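You operate a simulated robot arm through the tools that you are given. There is no shell and no other tool. Be economical: measure what you need, move in short steps, check, and stop when the job is done.

You are at the controls of a simulated two-armed robot. One attempt, no reset.

JOB
Pick up the coarse ink roller from the top of the sleeve table with one hand, pass it to the other hand and put it on the glass of the light box.

It is judged by the outcome, as a careful person would: the job done as asked, and still so three seconds after it is handed in. It fails if anything else is knocked over, pushed out of place, dropped, spilled or broken.

ROBOT AND FRAMES
Two 7-joint arms with three-finger grippers on one trunk, on a base that drives. Base frame: it is fixed to the floor where the robot stands at the start and does not move with it; the origin is under the middle of the robot, x ahead of it, y to its left, z up; the surface under the hand at the start is at about z = 0.85. Units: m, rad, N and s.
The left shoulder is at the start at [0.03, 0.124, 1.183], the right one opposite. With the tool pointing down near the work surface each hand reaches from about 0.1 to 0.76 m from the robot's upright axis, wherever it stands, measured 20 degrees to its own side. Places, roughly: glass of the light box (30x22 cm) [0.7, 1.54, 0.9]. Payload 2.2 kg a hand.
The tool frame of a hand sits at the grasp point between the pads (the TCP): z along the fingers, y along the line on which they close. The tips reach 0.028 m beyond it. The gripper opens to 0.102 m. The gripper's body begins 0.071 m behind the TCP.
Orientation is that of the tool frame in the base frame, as a unit quaternion [x, y, z, w]. With the fingers straight down and closing along the base's y, the tool's x points along the base's -x, its y along +y and its z along -z.

CONTROLS
- The arms move only by the tool send_rows. It takes "left_moves", "right_moves" or both (then of equal length, played together; a hand with none holds still); each is a list of rows, each a list of 6 numbers: the shift along the tool's x, y, z in units of 150 mm (1.0 is 150 mm), then the turn, a rotation vector about the tool's x, y, z in units of 120 degrees (1.0 is 120 degrees). In form: [[dx, dy, dz, wx, wy, wz], ...]. A call has 1 to 10 rows; each row is the pose to reach, as a shift and turn from the pose commanded when the call began, along the tool's axes at that moment. "left_fingers" and "right_fingers" are, for a hand that has rows, the closure, from 0 (fully open) to 1 (shut), set as the call begins (left out, the last holds). A call with a number of a shift or a turn outside -1 to 1 is refused whole. Each row takes 0.2 s and may step no farther than 0.05 m and 0.15 rad from the row before; otherwise, or with a gripper value out of range, the whole call is refused. Where a pose cannot be reached the arm comes as near as it can. A force on the tool above 40 N (or 10 N above the force at the start of the call, whichever is more), or a blocked arm, ends the call early, and 0.2 s more pass. The fingers move at their own pace and stop on an object; they squeeze with about 41 N. The grip force told is the motor's: it shows also when the fingers shut on nothing. Time passes only in rows, and 0.2 s behind the last, so rows that repeat a pose let the fingers close. It gives the time, the measured TCP pose, the force on the tool (base axes), the opening and the grip force at its end, in the units of the frame above (readings bear some noise), with the torque about the TCP (base axes, N m) and any sound that the robot's microphone picked up.
- Cameras (640 x 400 px; columns grow to the right, rows downward): "scene" is now at [0.046, 0.0111, 1.9078]; the picture's right is [0.11, -0.99, 0.00], its down [-0.74, -0.08, -0.67] and it looks along [0.66, 0.07, -0.75] (base axes); focal length 255 px, centre (320, 200). "left" rides on the left gripper at [0.072, 0.038, -0.086] in its tool frame; the picture's right is [-0.46, 0.89, 0.00], its down [-0.60, -0.32, -0.73] and it looks along [-0.65, -0.34, 0.68] (tool axes); focal length 256 px, centre (320, 200). "right" rides on the right gripper at [0.069, 0.044, -0.086] in its tool frame; the picture's right is [-0.53, 0.85, 0.00], its down [-0.58, -0.36, -0.73] and it looks along [-0.62, -0.39, 0.68] (tool axes); focal length 256 px, centre (320, 200). There is no depth. A picture from a camera that has moved, and an enlarged one, comes with that camera's place and axes in the base frame and with its lens. The place of the scene camera against the robot may be out by one fixed shift of up to 0.012 m in any direction.
- capture(camera): a new picture of that camera. It takes no simulated time.
- lift_body(by): slides the trunk up (or, below 0, down) by that many m; the arms and the scene camera ride with it, the base frame stays. It gives what a move gives, with no picture.
- roll_base(legs): drives the robot by 1 to 6 legs, each [ahead, left, turn to the left] in m, m and rad, along the robot's own axes; the way and the turn of a leg run together, so that a leg with both is an arc; at most 1.5 m and 3.142 rad a leg. The arms and the cameras ride along, it lands a little off, and it stops where it bumps. It gives what a move gives.
- aim_head(pan, tilt): turns the head with the scene camera to pan (to the left, within 2.496 rad either way) and tilt (down, from -0.506 to 1.204), counted from straight ahead of the robot. It gives what a move gives.
- inspect(camera, box): a new picture of the part [left, top, right, bottom] of that camera's present view, enlarged. It takes no simulated time.
- sign_off(): hands the job in; it is judged then, once.

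Work in short steps. Places have to be worked out from the pictures, the camera data and where the tool is seen: move nearer, look again, correct. Check each grasp and each placing, and mend what went wrong. You have 120 turns and 108 pictures in all, those below and enlarged ones among them. Open the grippers and draw the arms clear of the work before you hand the job in, unless the task says otherwise; then end with one line.

The tools are called after ">>>" by a JSON object that holds its "name" and its "arguments". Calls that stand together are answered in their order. send_rows: Moves the arms, as the interface text tells. Its arguments: {"type":"object","properties":{"left_moves":{"type":"array","items":{"type":"array","items":{"type":"number"}}},"left_fingers":{"type":"number"},"right_moves":{"type":"array","items":{"type":"array","items":{"type":"number"}}},"right_fingers":{"type":"number"}},"required":[]} The other tools are called the same way: lift_body (by) slides the trunk up or down; roll_base (legs) drives the base; aim_head (pan, tilt) turns the head that bears the scene camera; capture (camera) takes a picture; inspect (camera, box) takes an enlarged picture of a part of a camera's view; sign_off () hands the job in.

At the start:

```text
clock: 0.0
left_tcp_pos: [0.6254, 0.1759, 1.2521]
left_ee_rot: [0.0, 1.0, 0.0, 0.001]
left_force: [0.0, 0.8, 0.7]
left_ft_torque: [0.04, -0.01, -0.01]
left_opening: 0.1019
left_grasp_force: 0.0
right_tcp_pos: [0.4389, -0.2251, 1.2377]
right_ee_rot: [0.0, 1.0, 0.001, 0.0]
right_force: [-0.6, 0.0, -0.7]
right_ft_torque: [0.0, 0.01, -0.02]
right_opening: 0.102
right_grasp_force: 0.0
trunk travel left (down, up): [-0.425, 0.115]
robot x, y, heading: [-0.0004, 0.0011, -0.004]
head pan, tilt: [0.106, 0.841]
```

scene: 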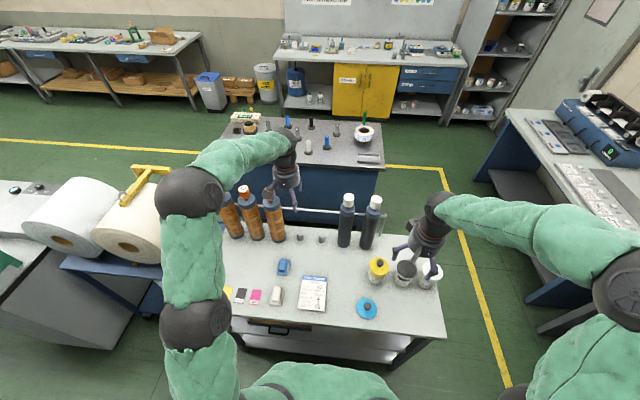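
right: 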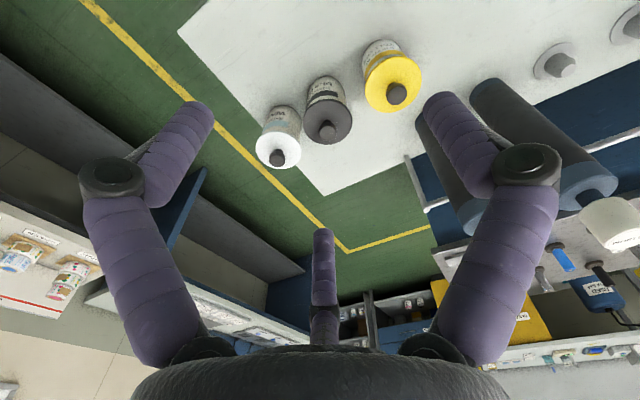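
left: 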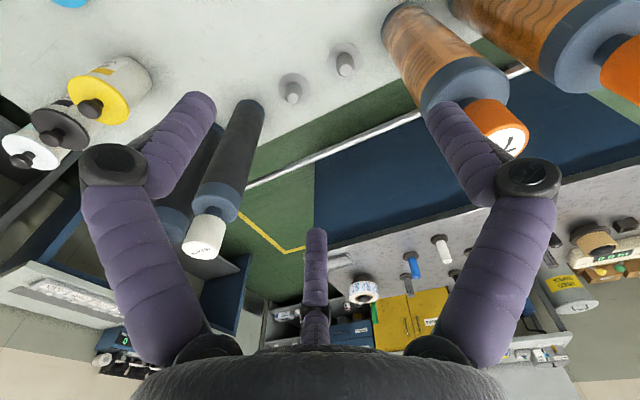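

The scene shows a front table and a blue table behind it holding small items. I'll enlarge those areas to find the roller and the light box.

>>> {"name": "inspect", "arguments": {"camera": "scene", "box": [200, 90, 400, 215]}}

>>> {"name": "inspect", "arguments": {"camera": "scene", "box": [200, 190, 460, 350]}}

>>> {"name": "aim_head", "arguments": {"pan": 1.1, "tilt": 0.7}}

>>> {"name": "capture", "arguments": {"camera": "scene"}}

```text
3.20 times, centred on (300, 152) of scene
camera zoom: at [0.046, 0.0111, 1.9078], right [0.11, -0.99, 0.0], down [-0.74, -0.08, -0.67], along [0.66, 0.07, -0.75], focal length 815 px, centre (384, 352)
```

zoom: 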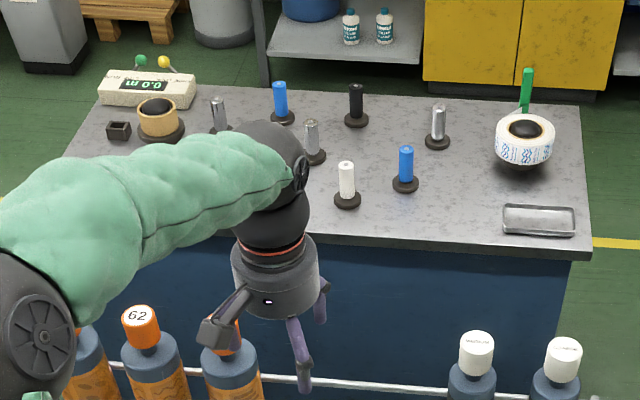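

```text
2.46 times, centred on (330, 270) of scene
camera zoom: at [0.046, 0.0111, 1.9078], right [0.11, -0.99, 0.0], down [-0.74, -0.08, -0.67], along [0.66, 0.07, -0.75], focal length 627 px, centre (295, 28)
```

zoom: 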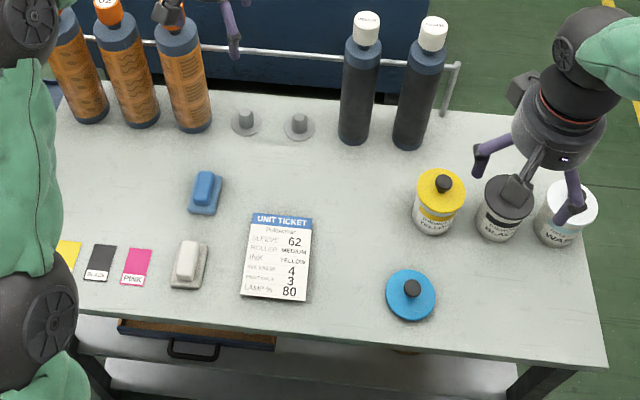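

```text
clock: 1.3
left_tcp_pos: [0.6259, 0.1773, 1.2535]
left_ee_rot: [0.0, 1.0, 0.001, 0.001]
left_force: [-0.2, -0.5, -0.9]
left_ft_torque: [0.02, 0.04, -0.02]
left_opening: 0.1018
left_grasp_force: 0.0
right_tcp_pos: [0.4381, -0.2254, 1.2382]
right_ee_rot: [0.0, 1.0, 0.0, 0.0]
right_force: [-0.2, -0.1, -0.4]
right_ft_torque: [0.03, 0.01, -0.05]
right_opening: 0.102
right_grasp_force: 0.0
trunk travel left (down, up): [-0.425, 0.115]
robot x, y, heading: [0.0018, 0.0008, -0.0]
head pan, tilt: [1.1, 0.7]
```

```text
102 pictures are left
camera scene: at [0.0064, 0.0784, 1.9193], right [0.89, -0.45, 0.0], down [-0.29, -0.57, -0.76], along [0.35, 0.68, -0.64], focal length 255 px, centre (320, 200)
```

scene: 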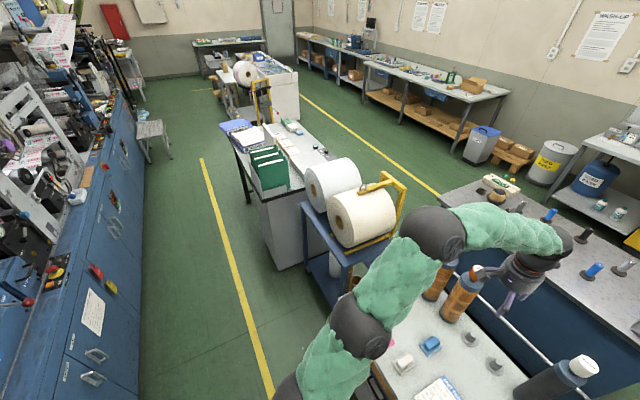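

Next I'll look at the wall signs for a legend and check the left area for the light box.

>>> {"name": "inspect", "arguments": {"camera": "scene", "box": [200, 80, 360, 180]}}

>>> {"name": "aim_head", "arguments": {"pan": 0.0, "tilt": 0.3}}

>>> {"name": "capture", "arguments": {"camera": "scene"}}

>>> {"name": "inspect", "arguments": {"camera": "scene", "box": [240, 20, 460, 158]}}

```text
4.00 times, centred on (280, 130) of scene
camera zoom: at [0.0064, 0.0784, 1.9193], right [0.89, -0.45, 0.0], down [-0.29, -0.57, -0.76], along [0.35, 0.68, -0.64], focal length 1019 px, centre (480, 480)
```

zoom: 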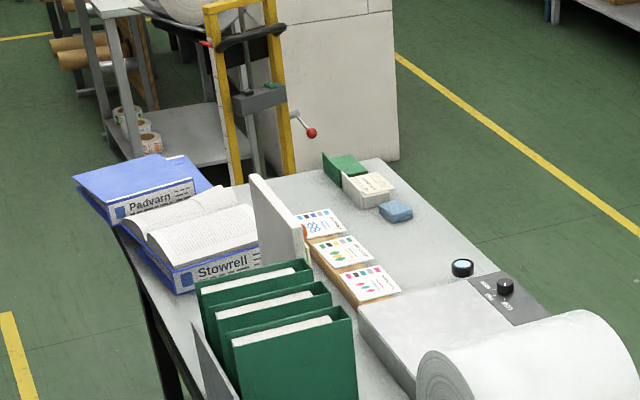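

```text
clock: 2.6
left_tcp_pos: [0.6256, 0.1775, 1.2532]
left_ee_rot: [0.0, 1.0, 0.001, 0.001]
left_force: [0.3, -0.3, 0.5]
left_ft_torque: [0.01, 0.0, -0.03]
left_opening: 0.102
left_grasp_force: 0.1
right_tcp_pos: [0.4388, -0.2261, 1.2382]
right_ee_rot: [-0.001, 1.0, 0.001, 0.0]
right_force: [1.0, 0.4, -0.9]
right_ft_torque: [-0.01, 0.0, -0.01]
right_opening: 0.1021
right_grasp_force: 0.0
trunk travel left (down, up): [-0.425, 0.115]
robot x, y, heading: [-0.0006, 0.0003, -0.0]
head pan, tilt: [0.0, 0.3]
```

```text
100 pictures are left
camera scene: at [0.0612, 0.0029, 1.9554], right [0.0, -1.0, 0.0], down [-0.3, 0.0, -0.96], along [0.96, 0.0, -0.3], focal length 255 px, centre (320, 200)
```

scene: 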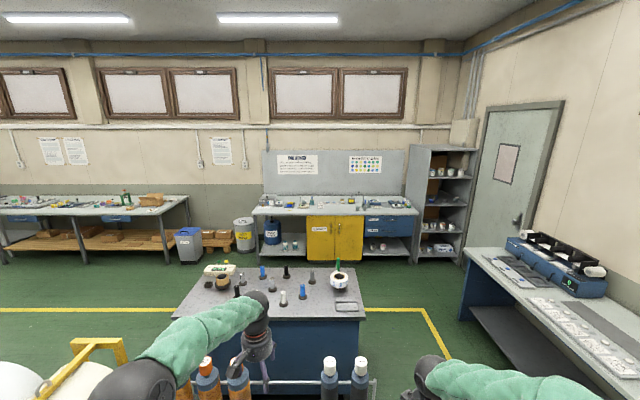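

```text
2.90 times, centred on (350, 89) of scene
camera zoom: at [0.0612, 0.0029, 1.9554], right [0.0, -1.0, 0.0], down [-0.3, 0.0, -0.96], along [0.96, 0.0, -0.3], focal length 738 px, centre (233, 522)
```

zoom: 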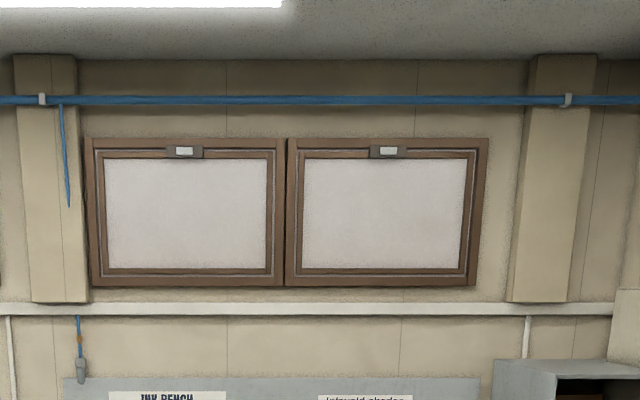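

Now I'll read the signs and the right-hand bench.

>>> {"name": "inspect", "arguments": {"camera": "scene", "box": [265, 145, 405, 232]}}

>>> {"name": "inspect", "arguments": {"camera": "scene", "box": [460, 220, 640, 340]}}

>>> {"name": "inspect", "arguments": {"camera": "scene", "box": [180, 245, 370, 365]}}

>>> {"name": "inspect", "arguments": {"camera": "scene", "box": [0, 125, 250, 280]}}

```text
4.57 times, centred on (335, 188) of scene
camera zoom: at [0.0612, 0.0029, 1.9554], right [0.0, -1.0, 0.0], down [-0.3, 0.0, -0.96], along [0.96, 0.0, -0.3], focal length 1164 px, centre (251, 253)
```

zoom: 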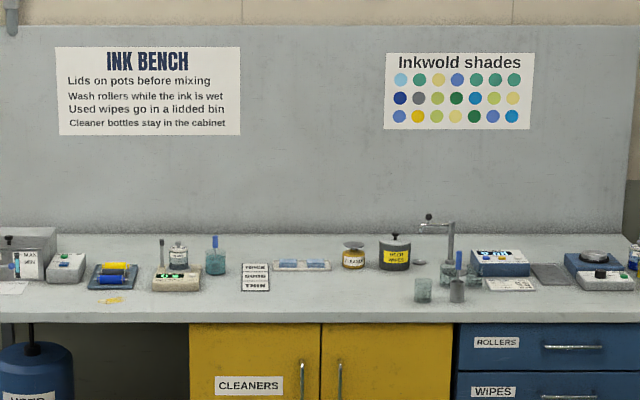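

```text
3.33 times, centred on (550, 280) of scene
camera zoom: at [0.0612, 0.0029, 1.9554], right [0.0, -1.0, 0.0], down [-0.3, 0.0, -0.96], along [0.96, 0.0, -0.3], focal length 849 px, centre (-447, -67)
```

zoom: 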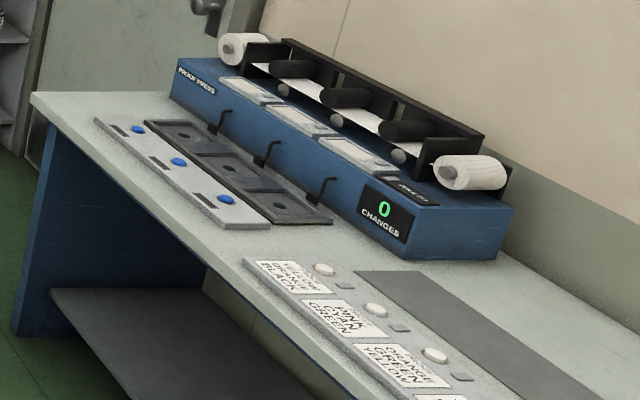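

```text
3.33 times, centred on (275, 305) of scene
camera zoom: at [0.0612, 0.0029, 1.9554], right [0.0, -1.0, 0.0], down [-0.3, 0.0, -0.96], along [0.96, 0.0, -0.3], focal length 849 px, centre (470, -150)
```

zoom: 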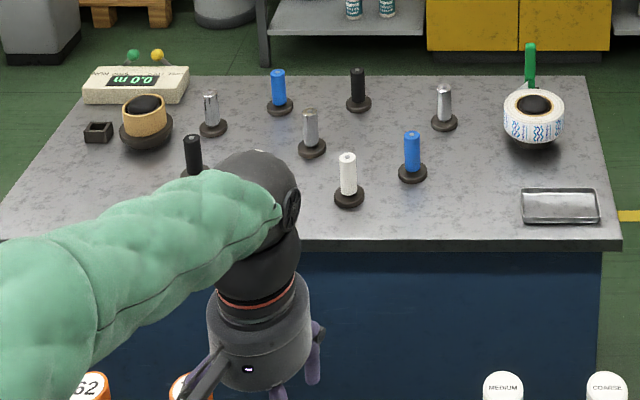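

```text
2.56 times, centred on (125, 202) of scene
camera zoom: at [0.0612, 0.0029, 1.9554], right [0.0, -1.0, 0.0], down [-0.3, 0.0, -0.96], along [0.96, 0.0, -0.3], focal length 652 px, centre (819, 194)
```

zoom: 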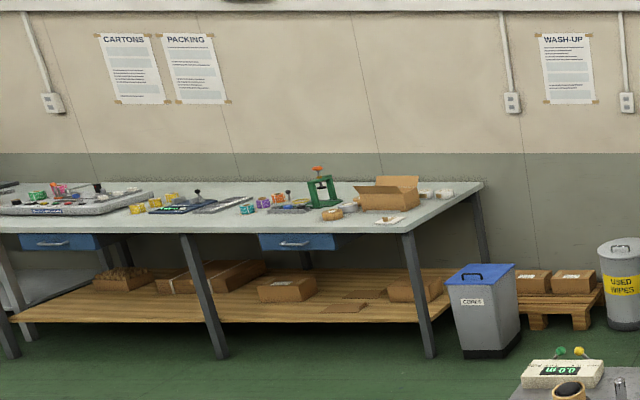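

The caps of the two dark rollers on the front table read MEDIUM and COARSE, so that table is the sleeve table. I'll zoom in on the labels to confirm, then look down at them for geometry.

>>> {"name": "inspect", "arguments": {"camera": "scene", "box": [300, 350, 400, 400]}}

>>> {"name": "lift_body", "arguments": {"by": 0.11}}

>>> {"name": "aim_head", "arguments": {"pan": -0.15, "tilt": 0.85}}

>>> {"name": "capture", "arguments": {"camera": "scene"}}

>>> {"name": "inspect", "arguments": {"camera": "scene", "box": [270, 160, 400, 250]}}

>>> {"name": "capture", "arguments": {"camera": "right"}}

```text
6.40 times, centred on (350, 375) of scene
camera zoom: at [0.0612, 0.0029, 1.9554], right [0.0, -1.0, 0.0], down [-0.3, 0.0, -0.96], along [0.96, 0.0, -0.3], focal length 1630 px, centre (128, -920)
```

zoom: 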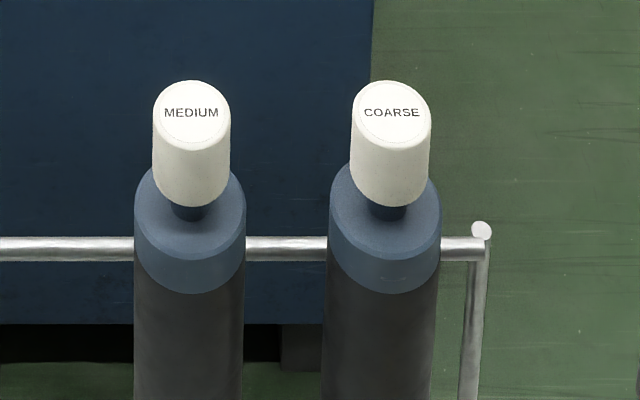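

```text
clock: 4.0
left_tcp_pos: [0.626, 0.1757, 1.3633]
left_ee_rot: [0.0, 1.0, 0.0, 0.0]
left_force: [0.4, -0.6, -0.6]
left_ft_torque: [0.01, -0.03, 0.02]
left_opening: 0.1021
left_grasp_force: 0.0
right_tcp_pos: [0.4389, -0.2255, 1.3477]
right_ee_rot: [0.0, 1.0, 0.001, 0.0]
right_force: [0.8, 0.7, -0.1]
right_ft_torque: [0.0, -0.02, 0.0]
right_opening: 0.102
right_grasp_force: 0.2
trunk travel left (down, up): [-0.535, 0.005]
robot x, y, heading: [-0.001, 0.0037, 0.001]
head pan, tilt: [0.0, 0.3]
```

```text
clock: 5.0
left_tcp_pos: [0.6258, 0.1767, 1.3634]
left_ee_rot: [0.0, 1.0, 0.001, 0.001]
left_force: [-0.4, -0.4, 0.1]
left_ft_torque: [-0.02, 0.0, 0.0]
left_opening: 0.1022
left_grasp_force: 0.1
right_tcp_pos: [0.4398, -0.2262, 1.3474]
right_ee_rot: [0.0, 1.0, 0.001, 0.0]
right_force: [-0.4, 0.3, 0.4]
right_ft_torque: [-0.01, 0.0, -0.03]
right_opening: 0.1023
right_grasp_force: 0.1
trunk travel left (down, up): [-0.535, 0.005]
robot x, y, heading: [-0.0018, -0.0004, -0.0]
head pan, tilt: [-0.15, 0.85]
```

```text
93 pictures are left
camera scene: at [0.0451, -0.0089, 2.0171], right [-0.15, -0.99, 0.0], down [-0.74, 0.11, -0.66], along [0.65, -0.1, -0.75], focal length 255 px, centre (320, 200)
```

scene: 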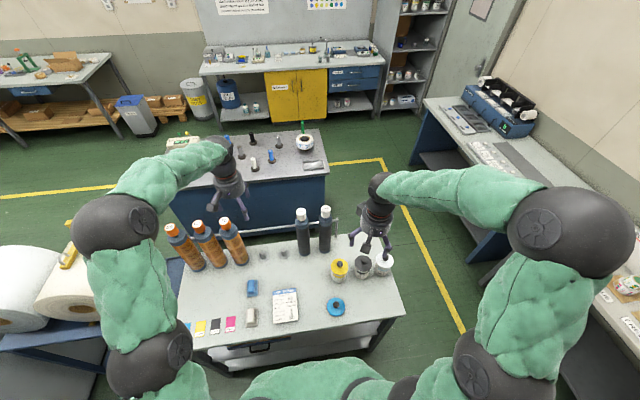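

```text
4.44 times, centred on (335, 205) of scene
camera zoom: at [0.0451, -0.0089, 2.0171], right [-0.15, -0.99, 0.0], down [-0.74, 0.11, -0.66], along [0.65, -0.1, -0.75], focal length 1132 px, centre (253, 178)
```

zoom: 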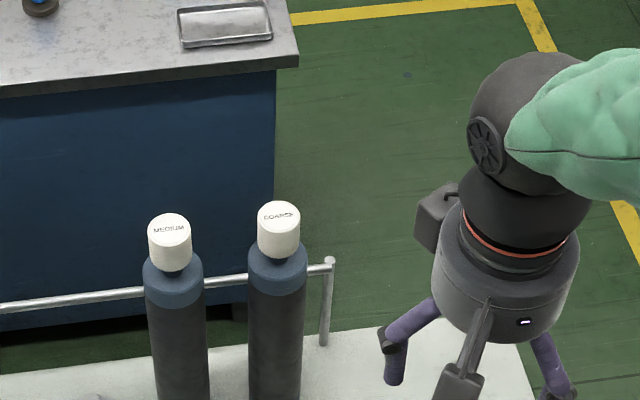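

```text
91 pictures are left
camera right: at [0.3685, -0.1822, 1.4337], right [0.53, 0.85, 0.0], down [0.58, -0.37, 0.73], along [0.62, -0.39, -0.68], focal length 256 px, centre (320, 200)
```

right: 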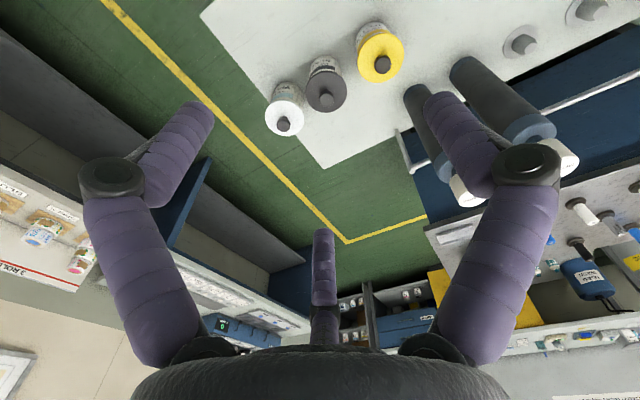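

The right-hand dark roller reads COARSE. I judge its white cap to be at about [0.73, -0.14], top z≈1.17, diameter ≈0.043. I'll move the right hand toward it while staying high, and yaw it about 57° so that no finger points at the MEDIUM roller.

>>> {"name": "send_rows", "arguments": {"right_moves": [[-0.14, 0.04, 0, 0, 0, 0.068], [-0.28, 0.08, 0, 0, 0, 0.136], [-0.42, 0.12, 0, 0, 0, 0.204], [-0.56, 0.16, 0, 0, 0, 0.272], [-0.7, 0.2, 0, 0, 0, 0.34], [-0.84, 0.24, 0, 0, 0, 0.408], [-0.98, 0.28, 0, 0, 0, 0.476]], "right_fingers": 0}}

>>> {"name": "capture", "arguments": {"camera": "right"}}

```text
clock: 6.6
left_tcp_pos: [0.6266, 0.177, 1.3632]
left_ee_rot: [0.0, 1.0, 0.001, -0.001]
left_force: [0.4, 0.0, -0.1]
left_ft_torque: [-0.03, -0.01, 0.0]
left_opening: 0.1021
left_grasp_force: 0.0
right_tcp_pos: [0.5871, -0.1842, 1.3485]
right_ee_rot: [0.479, 0.878, 0.0, -0.001]
right_force: [0.7, 1.1, 0.2]
right_ft_torque: [0.02, 0.03, 0.05]
right_opening: 0.102
right_grasp_force: 0.0
trunk travel left (down, up): [-0.535, 0.005]
robot x, y, heading: [0.0002, 0.0021, 0.002]
head pan, tilt: [-0.15, 0.85]
```

```text
90 pictures are left
camera right: at [0.5846, -0.1018, 1.4332], right [1.0, 0.01, 0.0], down [0.01, -0.68, 0.73], along [0.01, -0.73, -0.68], focal length 256 px, centre (320, 200)
```

right: 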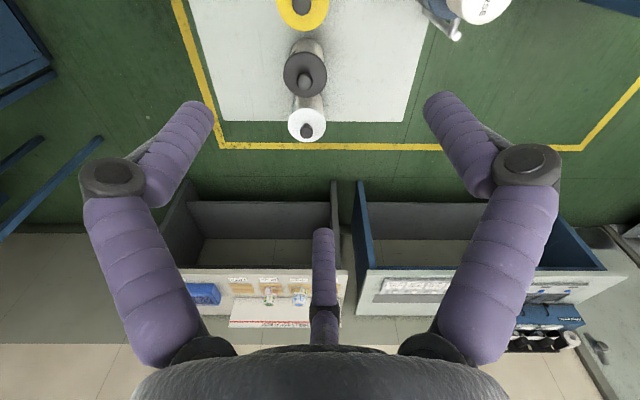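

The cap appears at about [0.723, -0.142] from this view too. I'll move over it, still about 0.1 m above.

>>> {"name": "send_rows", "arguments": {"right_moves": [[-0.065, 0.23, 0.08, 0, 0, 0], [-0.13, 0.46, 0.16, 0, 0, 0], [-0.195, 0.69, 0.24, 0, 0, 0], [-0.259, 0.92, 0.32, 0, 0, 0]]}}

>>> {"name": "capture", "arguments": {"camera": "right"}}

>>> {"name": "inspect", "arguments": {"camera": "scene", "box": [260, 150, 420, 270]}}

>>> {"name": "capture", "arguments": {"camera": "left"}}

```text
clock: 7.6
left_tcp_pos: [0.6294, 0.1782, 1.3622]
left_ee_rot: [0.001, 1.0, 0.0, -0.001]
left_force: [0.2, -0.2, -0.2]
left_ft_torque: [-0.01, 0.04, -0.01]
left_opening: 0.1018
left_grasp_force: 0.1
right_tcp_pos: [0.7258, -0.1432, 1.2985]
right_ee_rot: [0.478, 0.878, -0.001, -0.001]
right_force: [1.0, 0.1, 0.8]
right_ft_torque: [0.01, 0.08, 0.01]
right_opening: 0.1019
right_grasp_force: 0.1
trunk travel left (down, up): [-0.535, 0.005]
robot x, y, heading: [-0.0007, 0.0007, 0.002]
head pan, tilt: [-0.15, 0.85]
```

```text
89 pictures are left
camera right: at [0.7242, -0.06, 1.3835], right [1.0, 0.01, 0.0], down [0.01, -0.68, 0.73], along [0.01, -0.73, -0.68], focal length 256 px, centre (320, 200)
```

right: 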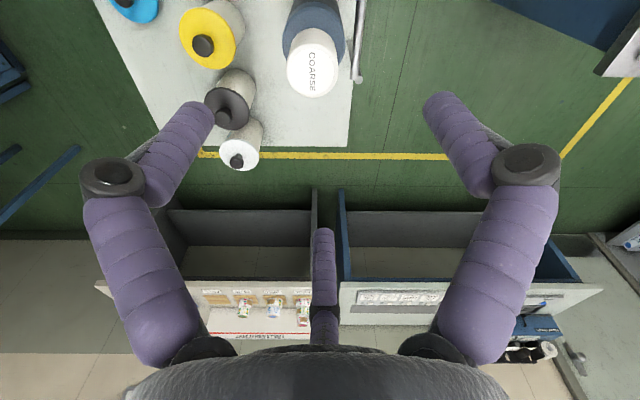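

```text
3.33 times, centred on (340, 210) of scene
camera zoom: at [0.0495, -0.0076, 2.0169], right [-0.15, -0.99, 0.0], down [-0.74, 0.11, -0.66], along [0.65, -0.1, -0.75], focal length 849 px, centre (253, 167)
```

zoom: 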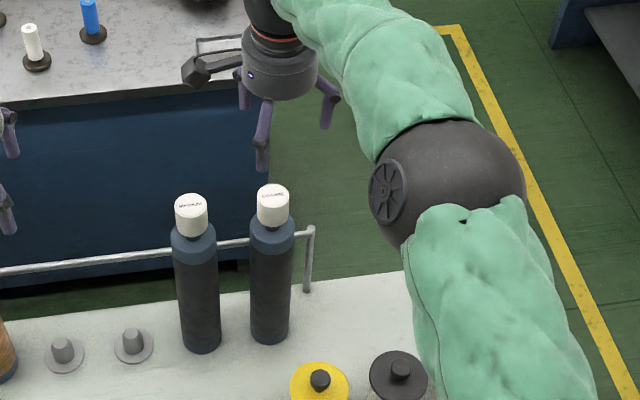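

```text
87 pictures are left
camera left: at [0.556, 0.215, 1.4473], right [0.46, 0.89, 0.0], down [0.6, -0.32, 0.73], along [0.65, -0.34, -0.68], focal length 256 px, centre (320, 200)
```

left: 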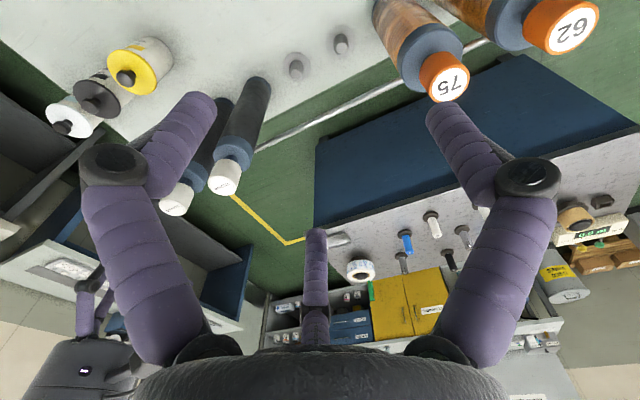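

Cap centre is about 5 mm toward -x from the hand axis, with its top near z≈1.165. I'll correct that, go down part way and check.

>>> {"name": "send_rows", "arguments": {"right_moves": [[0.018, -0.028, 0.2, 0, 0, 0], [0.018, -0.028, 0.35, 0, 0, 0], [0.018, -0.028, 0.5, 0, 0, 0], [0.018, -0.028, 0.6, 0, 0, 0]]}}

>>> {"name": "capture", "arguments": {"camera": "right"}}

>>> {"name": "inspect", "arguments": {"camera": "left", "box": [40, 60, 300, 260]}}

```text
clock: 8.6
left_tcp_pos: [0.6245, 0.1762, 1.363]
left_ee_rot: [0.0, 1.0, 0.0, -0.001]
left_force: [-0.1, 1.0, -0.2]
left_ft_torque: [-0.01, 0.03, -0.02]
left_opening: 0.1021
left_grasp_force: 0.1
right_tcp_pos: [0.7188, -0.1411, 1.2095]
right_ee_rot: [0.477, 0.879, 0.001, -0.001]
right_force: [0.1, 0.0, 0.0]
right_ft_torque: [-0.02, 0.03, 0.03]
right_opening: 0.1018
right_grasp_force: 0.0
trunk travel left (down, up): [-0.535, 0.005]
robot x, y, heading: [-0.001, 0.0011, -0.004]
head pan, tilt: [-0.15, 0.85]
```

```text
86 pictures are left
camera right: at [0.7172, -0.0602, 1.2946], right [1.0, 0.01, 0.0], down [0.01, -0.68, 0.73], along [0.01, -0.73, -0.68], focal length 256 px, centre (320, 200)
```

right: 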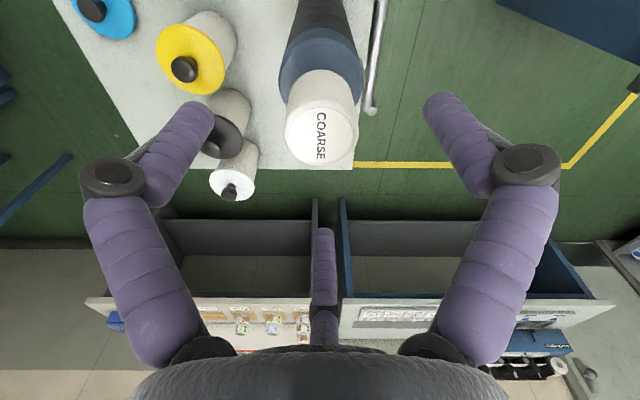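

```text
2.00 times, centred on (170, 160) of left
camera zoom: at [0.5535, 0.2142, 1.4486], right [0.46, 0.89, 0.0], down [0.6, -0.32, 0.73], along [0.65, -0.34, -0.68], focal length 512 px, centre (620, 280)
```

zoom: 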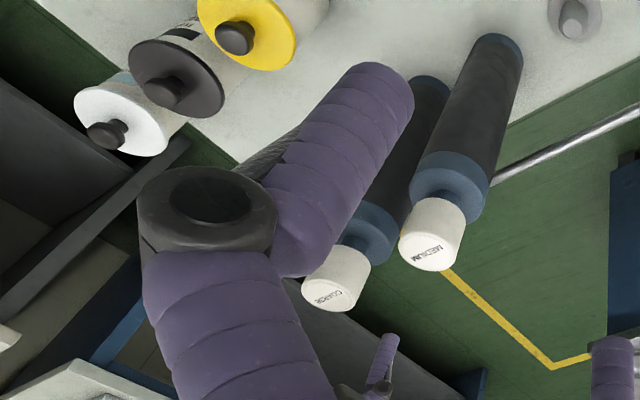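

The cap is centred under the hand at [0.719, -0.141], top z≈1.168. I'll descend 60 mm and then close.

>>> {"name": "send_rows", "arguments": {"right_moves": [[0, 0, 0.15, 0, 0, 0], [0, 0, 0.28, 0, 0, 0], [0, 0, 0.4, 0, 0, 0]]}}

>>> {"name": "capture", "arguments": {"camera": "right"}}

>>> {"name": "inspect", "arguments": {"camera": "scene", "box": [260, 150, 420, 270]}}

```text
clock: 9.4
left_tcp_pos: [0.625, 0.1766, 1.363]
left_ee_rot: [-0.001, 1.0, 0.002, 0.002]
left_force: [0.0, 0.5, 0.0]
left_ft_torque: [0.02, 0.02, 0.01]
left_opening: 0.1018
left_grasp_force: 0.0
right_tcp_pos: [0.7188, -0.1408, 1.1515]
right_ee_rot: [0.478, 0.879, 0.0, -0.001]
right_force: [-0.2, 0.4, 0.7]
right_ft_torque: [0.03, 0.04, -0.04]
right_opening: 0.1019
right_grasp_force: 0.1
trunk travel left (down, up): [-0.535, 0.005]
robot x, y, heading: [0.0022, -0.0002, -0.003]
head pan, tilt: [-0.15, 0.85]
```

```text
84 pictures are left
camera right: at [0.7169, -0.0596, 1.2366], right [1.0, 0.01, 0.0], down [0.01, -0.68, 0.73], along [0.01, -0.73, -0.68], focal length 256 px, centre (320, 200)
```

right: 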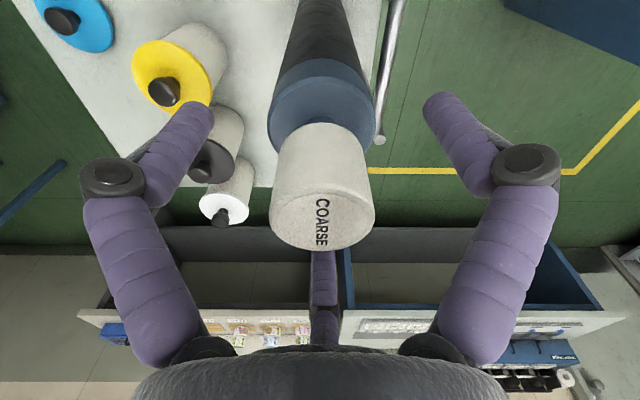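

```text
3.33 times, centred on (340, 210) of scene
camera zoom: at [0.0453, -0.0089, 2.0171], right [-0.15, -0.99, 0.0], down [-0.74, 0.11, -0.66], along [0.65, -0.1, -0.75], focal length 849 px, centre (253, 167)
```

zoom: 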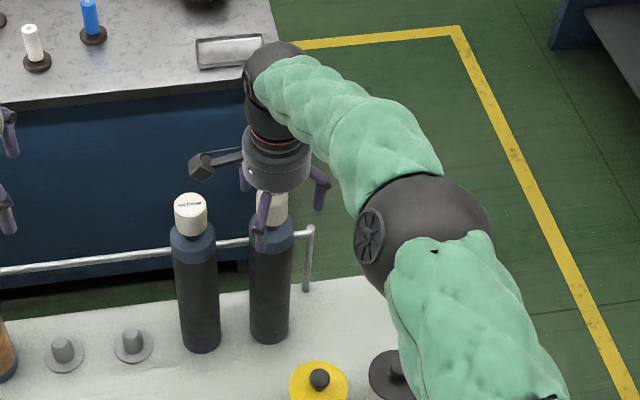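

The fingers surround the cap, so I'll close and hold.

>>> {"name": "send_rows", "arguments": {"right_moves": [[0, 0, 0, 0, 0, 0], [0, 0, 0, 0, 0, 0], [0, 0, 0, 0, 0, 0], [0, 0, 0, 0, 0, 0]], "right_fingers": 1}}

>>> {"name": "capture", "arguments": {"camera": "right"}}

```text
clock: 10.4
left_tcp_pos: [0.6252, 0.1772, 1.3631]
left_ee_rot: [0.0, 1.0, 0.001, 0.0]
left_force: [0.4, 0.4, -0.3]
left_ft_torque: [-0.03, 0.0, 0.0]
left_opening: 0.102
left_grasp_force: 0.0
right_tcp_pos: [0.7191, -0.1397, 1.1517]
right_ee_rot: [0.478, 0.879, 0.001, 0.001]
right_force: [2.5, 0.6, 6.7]
right_ft_torque: [0.03, -0.48, 0.02]
right_opening: 0.0394
right_grasp_force: 41.3
trunk travel left (down, up): [-0.535, 0.005]
robot x, y, heading: [0.0036, 0.0022, 0.002]
head pan, tilt: [-0.15, 0.85]
```

```text
82 pictures are left
camera right: at [0.7169, -0.0594, 1.2379], right [1.0, 0.01, 0.0], down [0.01, -0.68, 0.73], along [0.01, -0.73, -0.68], focal length 256 px, centre (320, 200)
```

right: 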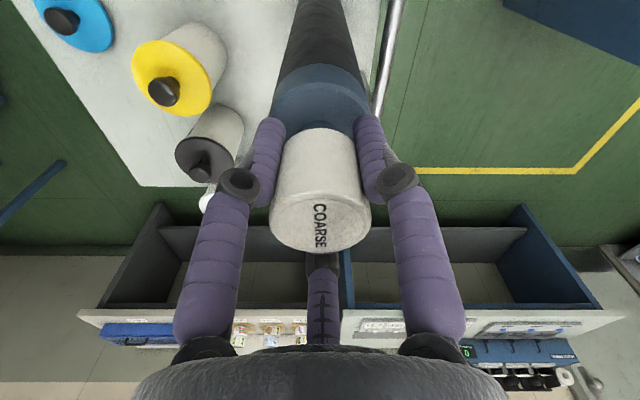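

The cap is held at opening 39 mm. I'll lift slowly, straight up.

>>> {"name": "send_rows", "arguments": {"right_moves": [[0, 0, -0.05, 0, 0, 0], [0, 0, -0.1, 0, 0, 0], [0, 0, -0.2, 0, 0, 0], [0, 0, -0.3, 0, 0, 0], [0, 0, -0.4, 0, 0, 0], [0, 0, -0.5, 0, 0, 0], [0, 0, -0.6, 0, 0, 0]]}}

>>> {"name": "inspect", "arguments": {"camera": "scene", "box": [240, 120, 440, 270]}}

>>> {"name": "inspect", "arguments": {"camera": "left", "box": [40, 40, 300, 240]}}

```text
clock: 12.0
left_tcp_pos: [0.6246, 0.1761, 1.3624]
left_ee_rot: [0.0, 1.0, 0.001, 0.0]
left_force: [-0.7, 0.6, 0.2]
left_ft_torque: [0.0, 0.03, -0.02]
left_opening: 0.1018
left_grasp_force: 0.1
right_tcp_pos: [0.7191, -0.1406, 1.2407]
right_ee_rot: [0.478, 0.879, 0.001, -0.001]
right_force: [-0.3, 0.3, -4.6]
right_ft_torque: [0.0, 0.01, -0.02]
right_opening: 0.0395
right_grasp_force: 41.0
trunk travel left (down, up): [-0.535, 0.005]
robot x, y, heading: [-0.0004, 0.0017, -0.002]
head pan, tilt: [-0.15, 0.85]
```

```text
2.67 times, centred on (340, 195) of scene
camera zoom: at [0.0454, -0.0087, 2.0171], right [-0.15, -0.99, 0.0], down [-0.74, 0.11, -0.66], along [0.65, -0.1, -0.75], focal length 679 px, centre (267, 213)
```

zoom: 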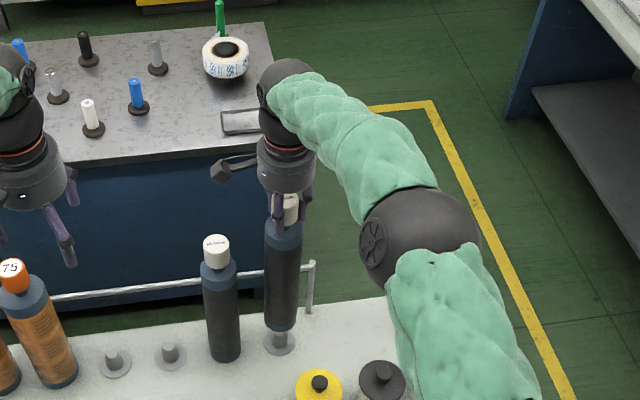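

```text
2.00 times, centred on (170, 140) of left
camera zoom: at [0.553, 0.2143, 1.4488], right [0.46, 0.89, 0.0], down [0.6, -0.32, 0.73], along [0.65, -0.34, -0.68], focal length 512 px, centre (620, 320)
```

zoom: 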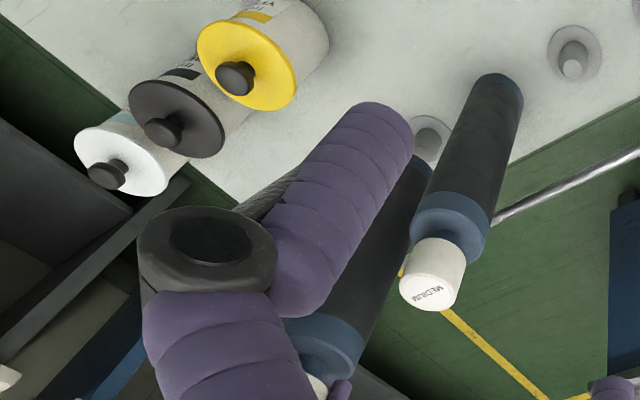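

The roller is off its peg (about 0.47 kg). I'll raise it, draw it back and bring it to the middle, while the left hand swings to point forward for a side grasp.

>>> {"name": "send_rows", "arguments": {"right_moves": [[0, 0, -0.27, 0, 0, 0], [0, 0, -0.54, 0, 0, 0], [0, 0, -0.8, 0, 0, 0], [0.12, -0.187, -0.8, 0, 0, 0], [0.24, -0.374, -0.8, 0, 0, 0], [0.361, -0.561, -0.8, 0, 0, 0], [0.487, -0.48, -0.8, 0, 0, 0], [0.613, -0.4, -0.8, 0, 0, 0], [0.74, -0.317, -0.8, 0, 0, 0], [0.862, -0.235, -0.8, 0, 0, 0]], "left_moves": [[0.07, -0.027, 0.04, 0, -0.0714, 0], [0.14, -0.054, 0.08, 0, -0.1428, 0], [0.21, -0.08, 0.12, 0, -0.2142, 0], [0.28, -0.108, 0.16, 0, -0.2856, 0], [0.35, -0.135, 0.2, 0, -0.357, 0], [0.42, -0.162, 0.24, 0, -0.4284, 0], [0.49, -0.189, 0.28, 0, -0.4998, 0], [0.56, -0.216, 0.32, 0, -0.5712, 0], [0.63, -0.243, 0.36, 0, -0.6426, 0], [0.7, -0.27, 0.4, 0, -0.714, 0]]}}

>>> {"name": "capture", "arguments": {"camera": "scene"}}

```text
clock: 14.2
left_tcp_pos: [0.5162, 0.0887, 1.323]
left_ee_rot: [-0.008, 0.736, 0.009, 0.677]
left_force: [0.1, -0.2, 0.3]
left_ft_torque: [0.0, -0.01, -0.03]
left_opening: 0.1019
left_grasp_force: 0.2
left hand out of reach, approached as far as the arm can: row 9, 10
right_tcp_pos: [0.6205, -0.0502, 1.361]
right_ee_rot: [0.478, 0.879, -0.001, -0.001]
right_force: [0.3, 0.1, -4.4]
right_ft_torque: [-0.03, 0.01, 0.0]
right_opening: 0.0395
right_grasp_force: 41.0
trunk travel left (down, up): [-0.535, 0.005]
robot x, y, heading: [-0.001, -0.0004, -0.003]
head pan, tilt: [-0.15, 0.85]
```

```text
79 pictures are left
camera scene: at [0.0473, -0.0087, 2.017], right [-0.15, -0.99, 0.0], down [-0.74, 0.11, -0.66], along [0.65, -0.1, -0.75], focal length 255 px, centre (320, 200)
```

scene: 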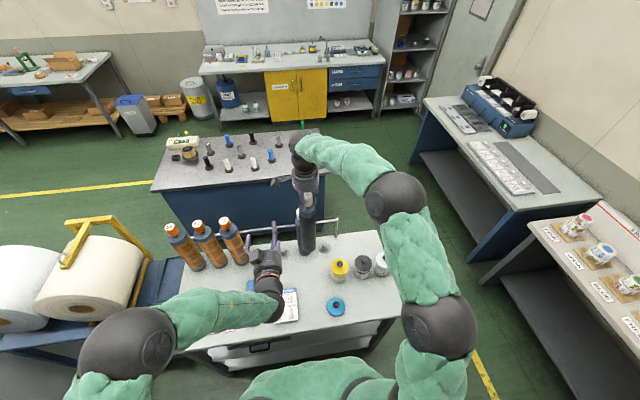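

The roller is at [0.62, -0.05]. The left arm came close to pointing forward but was cramped, so I'll yaw it about 45° to the right, which frees the wrist, and lower it to the pre-grasp spot.

>>> {"name": "send_rows", "arguments": {"left_moves": [[0.1, 0, 0, 0.0625, -0.006, 0.003], [0.2, 0, 0, 0.125, -0.012, 0.005], [0.3, -0.1, 0.04, 0.1875, -0.019, 0.008], [0.42, -0.24, 0.1, 0.25, -0.025, 0.011], [0.55, -0.38, 0.16, 0.3125, -0.032, 0.013], [0.68, -0.51, 0.22, 0.375, -0.038, 0.016], [0.68, -0.51, 0.22, 0.375, -0.038, 0.016]]}}

>>> {"name": "inspect", "arguments": {"camera": "scene", "box": [200, 160, 400, 310]}}

>>> {"name": "capture", "arguments": {"camera": "left"}}

```text
clock: 15.8
left_tcp_pos: [0.3745, -0.1814, 1.3132]
left_ee_rot: [0.217, 0.687, -0.204, 0.663]
left_force: [-0.1, -0.1, -0.5]
left_ft_torque: [0.03, -0.01, 0.03]
left_opening: 0.1021
left_grasp_force: 0.0
left hand out of reach, approached as far as the arm can: row 1, 2, 3, 4, 5, 6, 7
right_tcp_pos: [0.6195, -0.0528, 1.3611]
right_ee_rot: [0.478, 0.878, 0.0, 0.0]
right_force: [0.3, -0.3, -4.4]
right_ft_torque: [0.0, 0.0, -0.01]
right_opening: 0.0395
right_grasp_force: 40.4
trunk travel left (down, up): [-0.535, 0.005]
robot x, y, heading: [-0.0018, -0.0001, -0.002]
head pan, tilt: [-0.15, 0.85]
```

```text
2.67 times, centred on (300, 235) of scene
camera zoom: at [0.0458, -0.0091, 2.017], right [-0.15, -0.99, 0.0], down [-0.74, 0.11, -0.66], along [0.65, -0.1, -0.75], focal length 679 px, centre (373, 107)
```

zoom: 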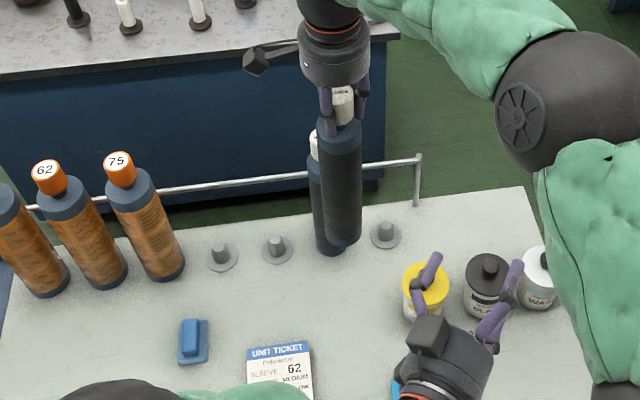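

```text
77 pictures are left
camera left: at [0.3232, -0.1007, 1.2436], right [0.52, 0.71, 0.47], down [-0.76, 0.14, 0.63], along [0.38, -0.69, 0.62], focal length 256 px, centre (320, 200)
```

left: 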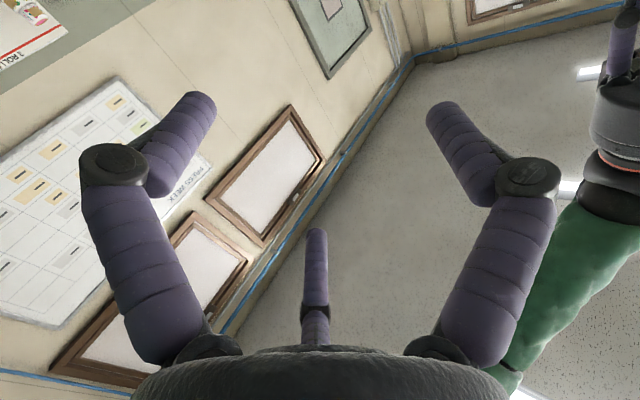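

The left hand wandered to [0.37, -0.18] because the yaw was out of reach. I'll undo that move first, since a side grasp needs more room ahead of the robot.

>>> {"name": "send_rows", "arguments": {"left_moves": [[-0.1, 0.03, -0.074, -0.0625, 0.006, -0.003], [-0.2, 0.06, -0.148, -0.125, 0.012, -0.005], [-0.3, 0.09, -0.222, -0.1875, 0.019, -0.008], [-0.4, 0.12, -0.3, -0.25, 0.025, -0.011], [-0.54, 0.16, -0.4, -0.3125, 0.032, -0.013], [-0.68, 0.205, -0.516, -0.375, 0.038, -0.016], [-0.68, 0.205, -0.516, -0.375, 0.038, -0.016]]}}

>>> {"name": "capture", "arguments": {"camera": "scene"}}

```text
clock: 17.6
left_tcp_pos: [0.3448, -0.0866, 1.3968]
left_ee_rot: [-0.062, 0.748, 0.109, 0.652]
left_force: [-0.6, -0.1, -0.2]
left_ft_torque: [-0.02, 0.02, -0.03]
left_opening: 0.102
left_grasp_force: 0.1
right_tcp_pos: [0.6182, -0.0523, 1.3602]
right_ee_rot: [0.477, 0.879, 0.0, 0.0]
right_force: [-0.4, 0.1, -4.2]
right_ft_torque: [0.02, -0.01, -0.02]
right_opening: 0.0395
right_grasp_force: 40.8
trunk travel left (down, up): [-0.535, 0.005]
robot x, y, heading: [-0.0031, -0.0007, -0.0]
head pan, tilt: [-0.15, 0.85]
stopped in row 7 (left hand): the arm was blocked; the commanded pose is now the measured one
```

```text
76 pictures are left
camera scene: at [0.0448, -0.0093, 2.0171], right [-0.15, -0.99, 0.0], down [-0.74, 0.11, -0.66], along [0.65, -0.1, -0.75], focal length 255 px, centre (320, 200)
```

scene: 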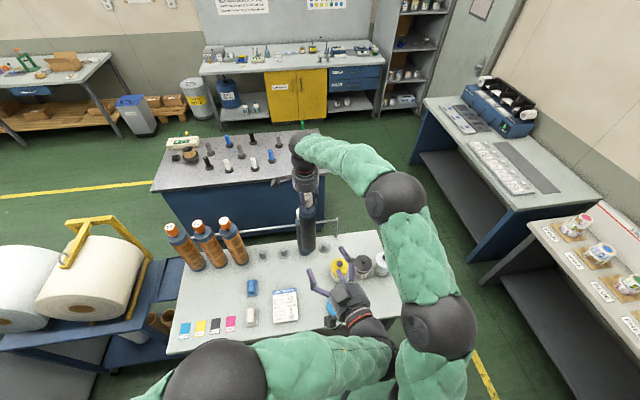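

The left arm is now folded across. I'll move it left and forward while tilting it back towards pointing down.

>>> {"name": "send_rows", "arguments": {"left_moves": [[0, 0.2, 0.05, 0, 0.05, 0], [0, 0.4, 0.15, 0, 0.11, 0], [0, 0.6, 0.25, 0, 0.17, 0], [-0.05, 0.8, 0.35, 0, 0.23, 0], [-0.05, 1.0, 0.45, 0, 0.29, 0], [-0.05, 1.0, 0.6, 0, 0.35, 0], [-0.05, 1.0, 0.75, 0, 0.41, 0], [-0.05, 1.0, 0.75, 0, 0.47, 0]]}}

>>> {"name": "aim_head", "arguments": {"pan": 2.45, "tilt": 0.6}}

>>> {"name": "capture", "arguments": {"camera": "scene"}}

>>> {"name": "aim_head", "arguments": {"pan": -2.45, "tilt": 0.6}}

>>> {"name": "capture", "arguments": {"camera": "scene"}}

```text
clock: 19.4
left_tcp_pos: [0.4204, 0.0863, 1.4019]
left_ee_rot: [-0.104, 0.968, 0.067, 0.221]
left_force: [-0.2, 0.0, 0.1]
left_ft_torque: [-0.01, -0.04, 0.03]
left_opening: 0.1021
left_grasp_force: 0.2
right_tcp_pos: [0.6186, -0.0513, 1.36]
right_ee_rot: [0.478, 0.879, 0.0, -0.002]
right_force: [0.1, 0.0, -4.4]
right_ft_torque: [-0.01, -0.03, -0.01]
right_opening: 0.0395
right_grasp_force: 41.2
trunk travel left (down, up): [-0.535, 0.005]
robot x, y, heading: [0.001, -0.0011, 0.0]
head pan, tilt: [-0.15, 0.85]
```

```text
clock: 21.7
left_tcp_pos: [0.4204, 0.0846, 1.4028]
left_ee_rot: [-0.107, 0.967, 0.067, 0.22]
left_force: [-0.4, 0.9, -0.2]
left_ft_torque: [0.03, -0.03, 0.02]
left_opening: 0.1019
left_grasp_force: 0.1
right_tcp_pos: [0.6201, -0.0514, 1.36]
right_ee_rot: [0.478, 0.878, 0.001, -0.001]
right_force: [-0.3, 0.2, -4.3]
right_ft_torque: [0.02, 0.0, -0.01]
right_opening: 0.0398
right_grasp_force: 41.2
trunk travel left (down, up): [-0.535, 0.005]
robot x, y, heading: [0.0015, 0.0004, -0.002]
head pan, tilt: [2.45, 0.6]
```

```text
75 pictures are left
camera scene: at [-0.0998, 0.0591, 2.038], right [0.64, 0.77, 0.0], down [0.43, -0.36, -0.83], along [-0.64, 0.53, -0.56], focal length 255 px, centre (320, 200)
```

scene: 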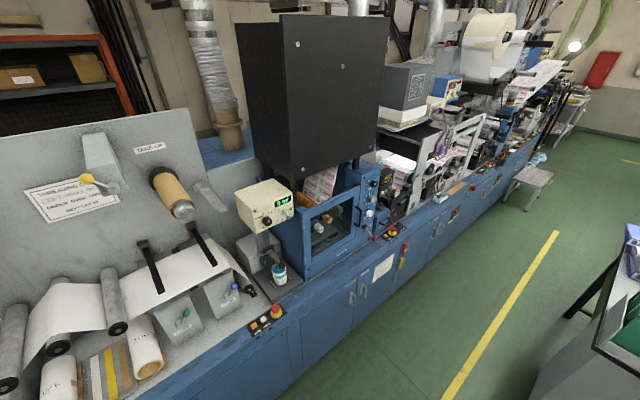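

```text
clock: 25.6
left_tcp_pos: [0.42, 0.086, 1.4024]
left_ee_rot: [-0.107, 0.967, 0.067, 0.221]
left_force: [0.3, -0.9, -0.4]
left_ft_torque: [0.0, -0.02, 0.02]
left_opening: 0.1021
left_grasp_force: 0.0
right_tcp_pos: [0.6192, -0.0519, 1.3601]
right_ee_rot: [0.478, 0.878, 0.001, -0.001]
right_force: [-1.0, 0.7, -3.7]
right_ft_torque: [0.0, 0.03, -0.01]
right_opening: 0.0396
right_grasp_force: 41.2
trunk travel left (down, up): [-0.535, 0.005]
robot x, y, heading: [-0.0005, 0.0012, 0.003]
head pan, tilt: [-2.45, 0.6]
```

```text
74 pictures are left
camera scene: at [-0.0998, -0.0536, 2.038], right [-0.64, 0.77, 0.0], down [0.43, 0.36, -0.83], along [-0.64, -0.53, -0.56], focal length 255 px, centre (320, 200)
```

scene: 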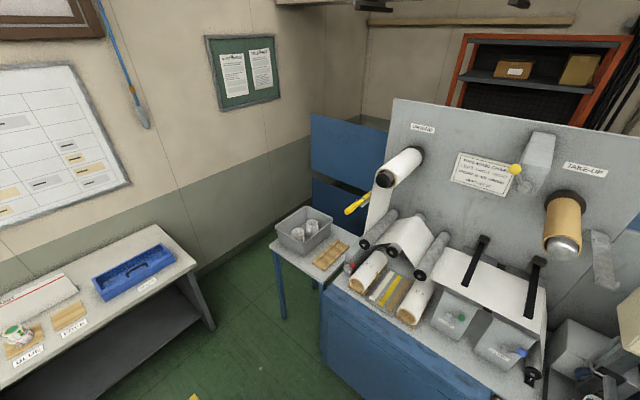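

There is about 0.75 m clear behind the robot, up to the press. I'll back off 0.25 m so the handover happens with free space around the hands.

>>> {"name": "roll_base", "arguments": {"legs": [[-0.25, 0, 0]]}}

>>> {"name": "aim_head", "arguments": {"pan": 0.0, "tilt": 0.85}}

>>> {"name": "capture", "arguments": {"camera": "scene"}}

```text
clock: 27.4
left_tcp_pos: [0.177, 0.0853, 1.402]
left_ee_rot: [-0.105, 0.967, 0.067, 0.22]
left_force: [0.1, 0.2, 0.3]
left_ft_torque: [0.02, 0.0, 0.0]
left_opening: 0.1022
left_grasp_force: 0.1
right_tcp_pos: [0.3761, -0.0543, 1.3594]
right_ee_rot: [0.479, 0.878, 0.0, -0.001]
right_force: [-1.2, 0.6, -4.5]
right_ft_torque: [0.01, -0.01, 0.01]
right_opening: 0.0393
right_grasp_force: 41.4
trunk travel left (down, up): [-0.535, 0.005]
robot x, y, heading: [-0.241, -0.0007, -0.003]
head pan, tilt: [-2.45, 0.6]
```

```text
clock: 29.6
left_tcp_pos: [0.1776, 0.0845, 1.4032]
left_ee_rot: [-0.104, 0.967, 0.066, 0.222]
left_force: [0.4, 0.1, -0.3]
left_ft_torque: [-0.02, 0.01, 0.02]
left_opening: 0.1019
left_grasp_force: 0.1
right_tcp_pos: [0.3761, -0.0532, 1.3597]
right_ee_rot: [0.479, 0.878, 0.001, -0.001]
right_force: [-0.3, -0.8, -4.4]
right_ft_torque: [0.01, 0.04, 0.02]
right_opening: 0.0395
right_grasp_force: 40.5
trunk travel left (down, up): [-0.535, 0.005]
robot x, y, heading: [-0.2408, -0.0008, 0.002]
head pan, tilt: [0.0, 0.85]
```

```text
73 pictures are left
camera scene: at [-0.1973, 0.0028, 2.0171], right [0.0, -1.0, 0.0], down [-0.75, 0.0, -0.66], along [0.66, 0.0, -0.75], focal length 255 px, centre (320, 200)
```

scene: 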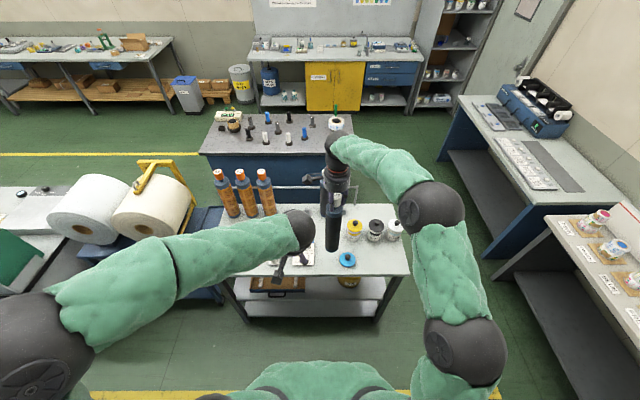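

The robot backed to x=-0.24. I'll move both hands forward: roller to x≈0.456, left hand to about [0.34, 0.13, 1.32].

>>> {"name": "send_rows", "arguments": {"left_moves": [[-0.15, 0, 0.19, 0, 0, 0], [-0.3, 0, 0.38, 0, 0, 0], [-0.45, 0, 0.58, 0, 0, 0], [-0.6, 0, 0.78, 0, 0, 0], [-0.753, 0, 0.97, 0, 0, 0]], "right_moves": [[-0.058, 0.09, 0, 0, 0, 0], [-0.116, 0.18, 0, 0, 0, 0], [-0.174, 0.27, 0, 0, 0, 0], [-0.23, 0.36, 0, 0, 0, 0], [-0.289, 0.449, 0, 0, 0, 0]]}}

```text
clock: 30.8
left_tcp_pos: [0.3362, 0.134, 1.3225]
left_ee_rot: [-0.106, 0.967, 0.066, 0.221]
left_force: [0.6, 0.6, 0.7]
left_ft_torque: [-0.01, -0.01, -0.04]
left_opening: 0.1017
left_grasp_force: 0.1
right_tcp_pos: [0.4582, -0.0514, 1.3583]
right_ee_rot: [0.479, 0.878, 0.0, -0.001]
right_force: [0.5, 0.3, -5.2]
right_ft_torque: [-0.01, 0.03, -0.02]
right_opening: 0.0394
right_grasp_force: 41.1
trunk travel left (down, up): [-0.535, 0.005]
robot x, y, heading: [-0.2457, 0.0006, 0.0]
head pan, tilt: [0.0, 0.85]
```

Now I'll pitch the left hand to point straight ahead, moving it slightly forward and down at the same time.

>>> {"name": "send_rows", "arguments": {"left_moves": [[-0.02, -0.024, 0.064, 0.0154, -0.0667, 0.0035], [-0.04, -0.048, 0.128, 0.0308, -0.1333, 0.007], [-0.06, -0.072, 0.19, 0.0461, -0.2, 0.0105], [-0.08, -0.095, 0.255, 0.0615, -0.2667, 0.014], [-0.1, -0.12, 0.32, 0.0769, -0.333, 0.0175], [-0.12, -0.143, 0.384, 0.0922, -0.4, 0.021], [-0.14, -0.167, 0.447, 0.1076, -0.4667, 0.0245], [-0.163, -0.19, 0.51, 0.123, -0.533, 0.028]]}}

>>> {"name": "capture", "arguments": {"camera": "scene"}}

```text
clock: 32.6
left_tcp_pos: [0.3939, 0.0554, 1.2884]
left_ee_rot: [-0.018, 0.715, 0.019, 0.699]
left_force: [-0.6, -0.5, 0.0]
left_ft_torque: [0.01, 0.01, 0.02]
left_opening: 0.1017
left_grasp_force: 0.1
left hand out of reach, approached as far as the arm can: row 7, 8
right_tcp_pos: [0.4575, -0.0527, 1.3595]
right_ee_rot: [0.479, 0.878, 0.001, -0.001]
right_force: [0.6, 0.7, -3.7]
right_ft_torque: [0.0, 0.0, 0.0]
right_opening: 0.0393
right_grasp_force: 41.7
trunk travel left (down, up): [-0.535, 0.005]
robot x, y, heading: [-0.2406, 0.0025, 0.002]
head pan, tilt: [0.0, 0.85]
```

```text
72 pictures are left
camera scene: at [-0.1957, 0.001, 2.017], right [0.0, -1.0, 0.0], down [-0.75, 0.0, -0.66], along [0.66, 0.0, -0.75], focal length 255 px, centre (320, 200)
```

scene: 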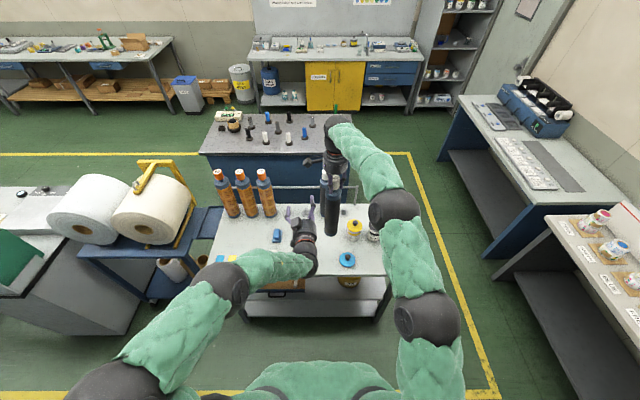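

The pose was nearly reached but the wrist is near its limit. I'll test yawing 30° to the right in small steps, to see whether that relieves it.

>>> {"name": "send_rows", "arguments": {"left_moves": [[0, 0, 0, 0.0625, 0, 0], [0, 0, 0, 0.125, 0, 0], [0, 0, 0, 0.1875, 0, 0], [0, 0, 0, 0.25, 0, 0]]}}

```text
clock: 33.6
left_tcp_pos: [0.394, 0.056, 1.2901]
left_ee_rot: [-0.018, 0.716, 0.019, 0.697]
left_force: [-0.1, -0.2, -0.5]
left_ft_torque: [-0.01, 0.01, 0.02]
left_opening: 0.1021
left_grasp_force: 0.0
left hand out of reach, approached as far as the arm can: row 1, 2, 3, 4
right_tcp_pos: [0.4559, -0.0517, 1.3595]
right_ee_rot: [0.479, 0.878, 0.0, -0.001]
right_force: [-0.3, 0.2, -3.9]
right_ft_torque: [0.04, -0.03, 0.0]
right_opening: 0.0394
right_grasp_force: 40.9
trunk travel left (down, up): [-0.535, 0.005]
robot x, y, heading: [-0.2416, 0.0013, -0.002]
head pan, tilt: [0.0, 0.85]
```

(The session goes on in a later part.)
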